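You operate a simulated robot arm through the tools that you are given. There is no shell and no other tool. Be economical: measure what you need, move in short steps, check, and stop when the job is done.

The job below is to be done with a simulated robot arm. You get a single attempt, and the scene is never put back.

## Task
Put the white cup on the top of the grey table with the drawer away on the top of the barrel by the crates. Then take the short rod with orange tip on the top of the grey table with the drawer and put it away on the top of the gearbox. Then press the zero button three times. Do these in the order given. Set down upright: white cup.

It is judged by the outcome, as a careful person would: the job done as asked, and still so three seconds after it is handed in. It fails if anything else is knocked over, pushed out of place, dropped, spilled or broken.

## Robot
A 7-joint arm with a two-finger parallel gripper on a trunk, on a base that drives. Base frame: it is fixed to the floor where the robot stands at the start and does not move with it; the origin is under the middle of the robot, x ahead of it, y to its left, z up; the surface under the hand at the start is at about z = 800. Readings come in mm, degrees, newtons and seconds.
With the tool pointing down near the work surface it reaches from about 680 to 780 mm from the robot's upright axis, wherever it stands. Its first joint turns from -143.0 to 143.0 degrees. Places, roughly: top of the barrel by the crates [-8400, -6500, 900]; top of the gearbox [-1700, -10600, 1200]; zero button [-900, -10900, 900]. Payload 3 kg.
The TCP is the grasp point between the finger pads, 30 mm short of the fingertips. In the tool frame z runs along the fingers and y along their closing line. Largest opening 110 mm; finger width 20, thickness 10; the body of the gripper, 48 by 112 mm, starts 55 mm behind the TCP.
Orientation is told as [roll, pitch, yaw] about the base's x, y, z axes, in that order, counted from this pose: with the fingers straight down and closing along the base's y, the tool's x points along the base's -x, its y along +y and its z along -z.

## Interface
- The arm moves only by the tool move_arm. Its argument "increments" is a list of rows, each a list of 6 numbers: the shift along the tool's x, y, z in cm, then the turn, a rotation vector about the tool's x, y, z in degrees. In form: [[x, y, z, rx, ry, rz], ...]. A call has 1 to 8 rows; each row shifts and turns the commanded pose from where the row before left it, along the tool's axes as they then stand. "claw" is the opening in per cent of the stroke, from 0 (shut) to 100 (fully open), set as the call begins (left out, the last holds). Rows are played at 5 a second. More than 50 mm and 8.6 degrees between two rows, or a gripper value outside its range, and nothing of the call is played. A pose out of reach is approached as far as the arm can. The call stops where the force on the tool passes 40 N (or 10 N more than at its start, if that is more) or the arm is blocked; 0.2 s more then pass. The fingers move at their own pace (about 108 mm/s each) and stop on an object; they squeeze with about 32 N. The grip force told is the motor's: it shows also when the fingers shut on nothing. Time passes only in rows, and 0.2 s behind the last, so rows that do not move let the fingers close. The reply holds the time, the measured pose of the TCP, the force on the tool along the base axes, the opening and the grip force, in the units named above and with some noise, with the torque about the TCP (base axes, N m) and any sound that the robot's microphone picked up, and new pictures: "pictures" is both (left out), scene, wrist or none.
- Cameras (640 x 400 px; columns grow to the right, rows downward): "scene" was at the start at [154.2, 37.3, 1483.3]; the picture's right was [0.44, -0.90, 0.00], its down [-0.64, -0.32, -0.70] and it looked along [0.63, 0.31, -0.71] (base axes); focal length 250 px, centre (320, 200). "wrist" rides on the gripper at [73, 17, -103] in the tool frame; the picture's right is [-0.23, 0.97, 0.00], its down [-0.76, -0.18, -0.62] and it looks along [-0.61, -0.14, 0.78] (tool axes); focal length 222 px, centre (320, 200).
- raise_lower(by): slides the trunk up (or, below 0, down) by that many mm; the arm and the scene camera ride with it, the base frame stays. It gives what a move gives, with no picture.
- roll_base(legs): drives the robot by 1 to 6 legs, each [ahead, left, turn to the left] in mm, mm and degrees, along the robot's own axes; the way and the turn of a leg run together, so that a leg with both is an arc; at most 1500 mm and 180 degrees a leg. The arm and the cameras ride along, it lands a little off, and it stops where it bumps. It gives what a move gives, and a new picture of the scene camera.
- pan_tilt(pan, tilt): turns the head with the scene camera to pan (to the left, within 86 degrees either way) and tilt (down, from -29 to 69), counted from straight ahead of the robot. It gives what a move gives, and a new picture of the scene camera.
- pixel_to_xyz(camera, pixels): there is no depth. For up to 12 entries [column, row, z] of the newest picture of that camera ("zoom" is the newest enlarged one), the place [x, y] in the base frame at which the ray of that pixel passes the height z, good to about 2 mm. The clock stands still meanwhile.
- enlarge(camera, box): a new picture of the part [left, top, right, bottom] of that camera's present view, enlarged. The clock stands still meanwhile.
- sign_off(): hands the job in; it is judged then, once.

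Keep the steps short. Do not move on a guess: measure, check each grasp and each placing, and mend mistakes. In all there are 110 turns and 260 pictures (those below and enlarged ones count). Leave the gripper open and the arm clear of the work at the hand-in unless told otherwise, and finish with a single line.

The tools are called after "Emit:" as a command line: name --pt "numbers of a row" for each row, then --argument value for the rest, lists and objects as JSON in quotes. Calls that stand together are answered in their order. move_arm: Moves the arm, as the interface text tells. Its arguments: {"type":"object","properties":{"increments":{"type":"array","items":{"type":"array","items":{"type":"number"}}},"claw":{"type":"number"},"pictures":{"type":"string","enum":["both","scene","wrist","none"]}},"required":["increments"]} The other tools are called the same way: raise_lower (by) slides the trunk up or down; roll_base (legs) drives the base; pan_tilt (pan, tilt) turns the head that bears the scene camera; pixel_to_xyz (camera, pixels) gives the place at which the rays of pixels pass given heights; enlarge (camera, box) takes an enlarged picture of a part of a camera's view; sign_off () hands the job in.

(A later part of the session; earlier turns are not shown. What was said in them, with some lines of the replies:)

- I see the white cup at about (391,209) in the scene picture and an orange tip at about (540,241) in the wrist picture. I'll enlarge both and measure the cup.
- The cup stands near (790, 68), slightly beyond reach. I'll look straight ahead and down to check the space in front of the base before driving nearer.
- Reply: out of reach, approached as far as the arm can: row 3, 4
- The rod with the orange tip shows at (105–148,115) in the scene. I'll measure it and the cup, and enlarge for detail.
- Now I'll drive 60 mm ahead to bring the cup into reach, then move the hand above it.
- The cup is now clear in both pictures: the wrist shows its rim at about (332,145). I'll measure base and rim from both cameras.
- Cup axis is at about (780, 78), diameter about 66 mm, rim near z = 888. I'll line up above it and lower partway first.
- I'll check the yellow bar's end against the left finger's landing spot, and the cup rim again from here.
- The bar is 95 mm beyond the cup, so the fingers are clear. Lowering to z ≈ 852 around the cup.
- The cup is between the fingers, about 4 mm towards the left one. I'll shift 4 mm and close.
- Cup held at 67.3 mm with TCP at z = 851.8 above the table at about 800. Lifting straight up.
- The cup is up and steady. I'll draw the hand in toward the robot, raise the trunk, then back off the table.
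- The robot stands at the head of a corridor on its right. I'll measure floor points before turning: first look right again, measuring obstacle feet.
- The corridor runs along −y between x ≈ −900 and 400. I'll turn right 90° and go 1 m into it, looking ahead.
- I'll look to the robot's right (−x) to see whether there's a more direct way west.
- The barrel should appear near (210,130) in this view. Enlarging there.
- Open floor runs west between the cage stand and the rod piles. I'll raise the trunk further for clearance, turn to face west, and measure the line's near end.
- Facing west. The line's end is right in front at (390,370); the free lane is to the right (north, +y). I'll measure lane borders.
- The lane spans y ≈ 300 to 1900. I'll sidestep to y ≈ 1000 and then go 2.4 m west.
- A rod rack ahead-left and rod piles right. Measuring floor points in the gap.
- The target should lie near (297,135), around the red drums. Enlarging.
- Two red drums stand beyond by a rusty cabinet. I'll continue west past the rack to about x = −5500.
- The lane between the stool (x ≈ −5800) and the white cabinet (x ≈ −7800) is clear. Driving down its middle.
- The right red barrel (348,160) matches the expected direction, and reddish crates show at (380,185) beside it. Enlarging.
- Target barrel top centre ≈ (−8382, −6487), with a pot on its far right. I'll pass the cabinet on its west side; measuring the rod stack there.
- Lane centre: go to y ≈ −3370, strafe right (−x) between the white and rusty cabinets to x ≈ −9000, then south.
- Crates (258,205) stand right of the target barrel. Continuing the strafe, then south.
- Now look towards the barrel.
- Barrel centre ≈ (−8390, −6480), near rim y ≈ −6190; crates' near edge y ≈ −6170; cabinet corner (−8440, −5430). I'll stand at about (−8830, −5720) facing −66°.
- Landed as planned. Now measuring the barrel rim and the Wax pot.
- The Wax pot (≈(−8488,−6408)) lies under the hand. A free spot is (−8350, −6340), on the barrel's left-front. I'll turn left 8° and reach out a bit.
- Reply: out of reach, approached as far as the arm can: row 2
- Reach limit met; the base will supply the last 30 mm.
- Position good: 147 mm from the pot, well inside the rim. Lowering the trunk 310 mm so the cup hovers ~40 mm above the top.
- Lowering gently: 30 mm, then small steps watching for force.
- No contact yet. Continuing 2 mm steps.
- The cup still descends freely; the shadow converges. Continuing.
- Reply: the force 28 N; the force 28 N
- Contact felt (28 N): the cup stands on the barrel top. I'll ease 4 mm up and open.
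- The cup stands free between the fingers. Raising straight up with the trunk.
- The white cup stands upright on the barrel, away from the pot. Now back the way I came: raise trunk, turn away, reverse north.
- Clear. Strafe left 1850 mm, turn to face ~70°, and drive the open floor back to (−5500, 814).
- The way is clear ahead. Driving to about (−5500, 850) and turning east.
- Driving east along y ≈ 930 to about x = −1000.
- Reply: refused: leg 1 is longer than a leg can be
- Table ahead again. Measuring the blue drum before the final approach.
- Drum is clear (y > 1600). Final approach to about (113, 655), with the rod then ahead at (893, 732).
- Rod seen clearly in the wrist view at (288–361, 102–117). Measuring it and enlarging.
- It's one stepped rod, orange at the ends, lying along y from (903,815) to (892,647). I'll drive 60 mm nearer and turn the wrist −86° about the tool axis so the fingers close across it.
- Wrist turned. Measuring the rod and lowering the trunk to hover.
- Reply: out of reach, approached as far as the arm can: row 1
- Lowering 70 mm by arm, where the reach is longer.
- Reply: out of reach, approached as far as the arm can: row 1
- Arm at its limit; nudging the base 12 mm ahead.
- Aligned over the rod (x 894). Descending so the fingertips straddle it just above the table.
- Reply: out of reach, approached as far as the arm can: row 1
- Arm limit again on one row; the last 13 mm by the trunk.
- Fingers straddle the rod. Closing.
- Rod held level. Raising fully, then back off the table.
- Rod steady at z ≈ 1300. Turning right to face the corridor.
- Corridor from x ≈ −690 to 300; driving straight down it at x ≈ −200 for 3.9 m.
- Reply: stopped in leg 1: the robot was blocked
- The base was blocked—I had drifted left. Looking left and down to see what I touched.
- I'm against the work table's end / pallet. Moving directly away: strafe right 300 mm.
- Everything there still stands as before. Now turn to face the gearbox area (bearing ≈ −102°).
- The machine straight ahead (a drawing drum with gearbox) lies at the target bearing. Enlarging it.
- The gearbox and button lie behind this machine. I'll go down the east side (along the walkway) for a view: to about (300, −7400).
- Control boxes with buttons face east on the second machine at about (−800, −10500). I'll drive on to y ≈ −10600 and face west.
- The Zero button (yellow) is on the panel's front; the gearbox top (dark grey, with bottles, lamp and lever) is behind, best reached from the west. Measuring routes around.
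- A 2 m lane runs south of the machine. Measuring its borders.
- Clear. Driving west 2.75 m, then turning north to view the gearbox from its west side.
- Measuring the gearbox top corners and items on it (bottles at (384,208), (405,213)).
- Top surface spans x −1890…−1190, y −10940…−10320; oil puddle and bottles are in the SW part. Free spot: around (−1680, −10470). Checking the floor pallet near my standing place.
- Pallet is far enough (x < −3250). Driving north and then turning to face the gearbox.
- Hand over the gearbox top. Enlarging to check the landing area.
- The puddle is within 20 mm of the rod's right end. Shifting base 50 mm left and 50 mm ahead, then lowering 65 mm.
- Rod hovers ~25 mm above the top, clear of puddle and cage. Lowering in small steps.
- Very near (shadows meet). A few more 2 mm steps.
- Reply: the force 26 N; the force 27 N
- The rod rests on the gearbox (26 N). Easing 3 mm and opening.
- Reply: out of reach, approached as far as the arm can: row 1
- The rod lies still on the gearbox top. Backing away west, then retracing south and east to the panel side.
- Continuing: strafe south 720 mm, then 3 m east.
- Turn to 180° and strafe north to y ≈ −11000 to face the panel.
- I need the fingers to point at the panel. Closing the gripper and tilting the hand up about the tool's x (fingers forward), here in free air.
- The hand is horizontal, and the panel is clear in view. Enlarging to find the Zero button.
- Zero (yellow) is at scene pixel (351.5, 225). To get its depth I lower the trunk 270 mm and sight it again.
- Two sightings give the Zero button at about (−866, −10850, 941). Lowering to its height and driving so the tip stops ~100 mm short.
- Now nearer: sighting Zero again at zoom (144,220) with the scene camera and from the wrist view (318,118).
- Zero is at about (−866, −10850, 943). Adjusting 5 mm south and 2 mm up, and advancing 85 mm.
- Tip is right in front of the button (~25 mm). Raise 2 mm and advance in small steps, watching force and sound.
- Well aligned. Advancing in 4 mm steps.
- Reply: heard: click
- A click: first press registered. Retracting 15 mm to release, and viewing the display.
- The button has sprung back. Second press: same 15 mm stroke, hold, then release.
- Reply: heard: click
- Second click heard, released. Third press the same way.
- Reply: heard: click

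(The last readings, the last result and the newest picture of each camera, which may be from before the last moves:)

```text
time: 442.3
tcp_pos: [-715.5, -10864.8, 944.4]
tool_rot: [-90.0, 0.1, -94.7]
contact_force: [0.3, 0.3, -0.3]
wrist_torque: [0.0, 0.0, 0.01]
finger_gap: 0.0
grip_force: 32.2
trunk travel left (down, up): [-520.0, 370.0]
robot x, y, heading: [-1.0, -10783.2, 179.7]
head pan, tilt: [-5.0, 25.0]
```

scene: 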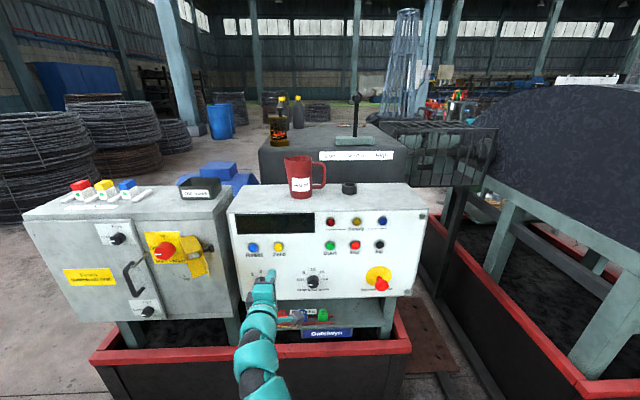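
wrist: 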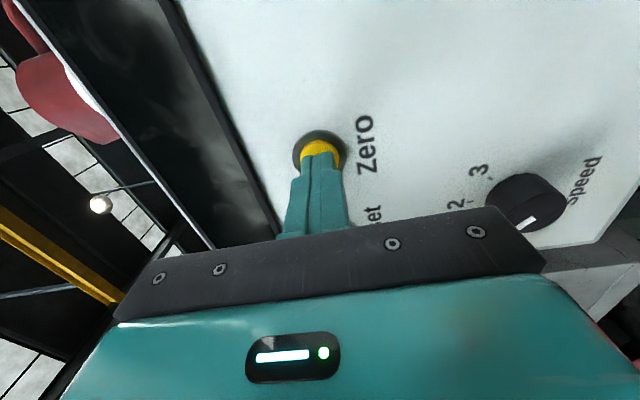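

Three clicks, each released. Backing off from the panel and opening the gripper.

Emit:
roll_base --legs '[[-300, 0, 0]]'

Emit:
move_arm --pt "0 0 0 0 0 0" --pt "0 0 0 0 0 0" --pt "0 0 0 0 0 0" --claw 100 --pictures "none"

Emit:
raise_lower --by 370

Emit:
pan_tilt --pan 0 --tilt 25

Emit:
enlarge --camera "scene" --box '[250, 120, 450, 245]'

```text
time: 444.3
tcp_pos: [-415.0, -10871.9, 944.8]
tool_rot: [-90.0, 0.2, -93.8]
contact_force: [0.6, -0.9, -0.7]
wrist_torque: [0.01, 0.04, -0.04]
finger_gap: 0.2
grip_force: 32.5
trunk travel left (down, up): [-520.0, 370.0]
robot x, y, heading: [297.8, -10785.0, -179.7]
head pan, tilt: [-5.0, 25.0]
```

scene: 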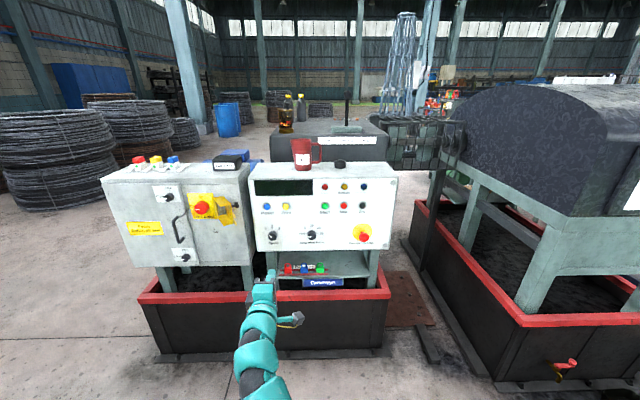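

```text
time: 445.1
tcp_pos: [-415.3, -10871.5, 944.4]
tool_rot: [-90.1, 0.1, -93.8]
contact_force: [0.6, 1.3, 0.6]
wrist_torque: [0.01, 0.02, -0.02]
finger_gap: 110.1
grip_force: 0.0
trunk travel left (down, up): [-520.0, 370.0]
robot x, y, heading: [299.3, -10786.7, -179.4]
head pan, tilt: [-5.0, 25.0]
```

```text
time: 448.7
tcp_pos: [-415.0, -10871.5, 1315.4]
tool_rot: [-90.0, 0.1, -93.9]
contact_force: [0.0, 0.9, 0.1]
wrist_torque: [-0.01, -0.01, 0.06]
finger_gap: 110.0
grip_force: 0.1
trunk travel left (down, up): [-890.0, 0.0]
robot x, y, heading: [294.1, -10783.7, -179.3]
head pan, tilt: [-5.0, 25.0]
```

```text
time: 449.4
tcp_pos: [-416.8, -10872.8, 1315.4]
tool_rot: [-90.0, 0.2, -93.8]
contact_force: [0.6, -0.4, 0.4]
wrist_torque: [0.01, -0.03, 0.01]
finger_gap: 110.4
grip_force: 0.1
trunk travel left (down, up): [-890.0, 0.0]
robot x, y, heading: [295.0, -10784.2, -179.4]
head pan, tilt: [0.0, 25.0]
```

scene: 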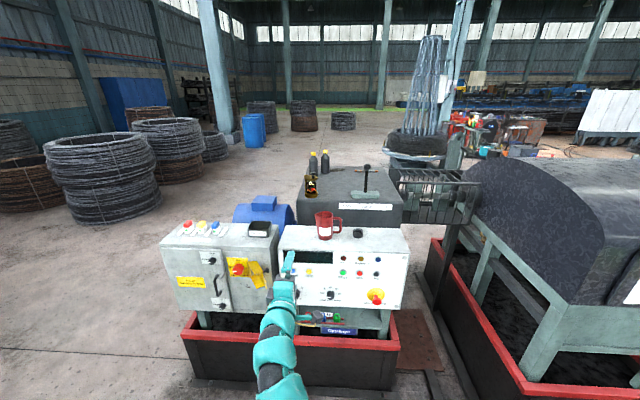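

```text
3.20 times, centred on (350, 182) of scene
```

zoom: 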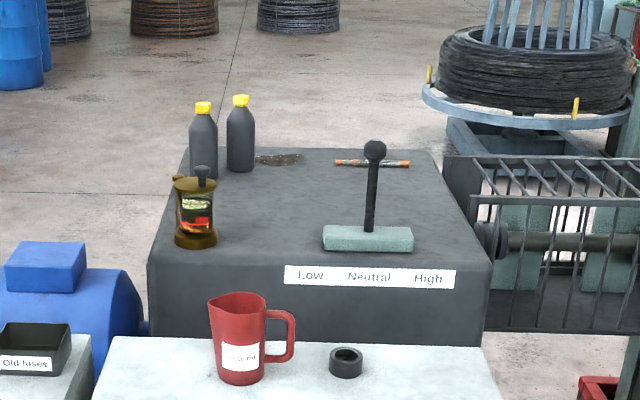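

The rod lies on the gearbox next to the lever, the gripper is open, and the arm is clear. Handing in.

Emit:
sign_off

```text
The job is handed in.
```

The cup stands upright on the barrel by the crates, the rod lies on the gearbox, and the zero button was pressed three times (three clicks heard); on the way the base bumped and stopped at the workbench end or pallet in the corridor, and nothing I could see there had moved, though part was out of view.
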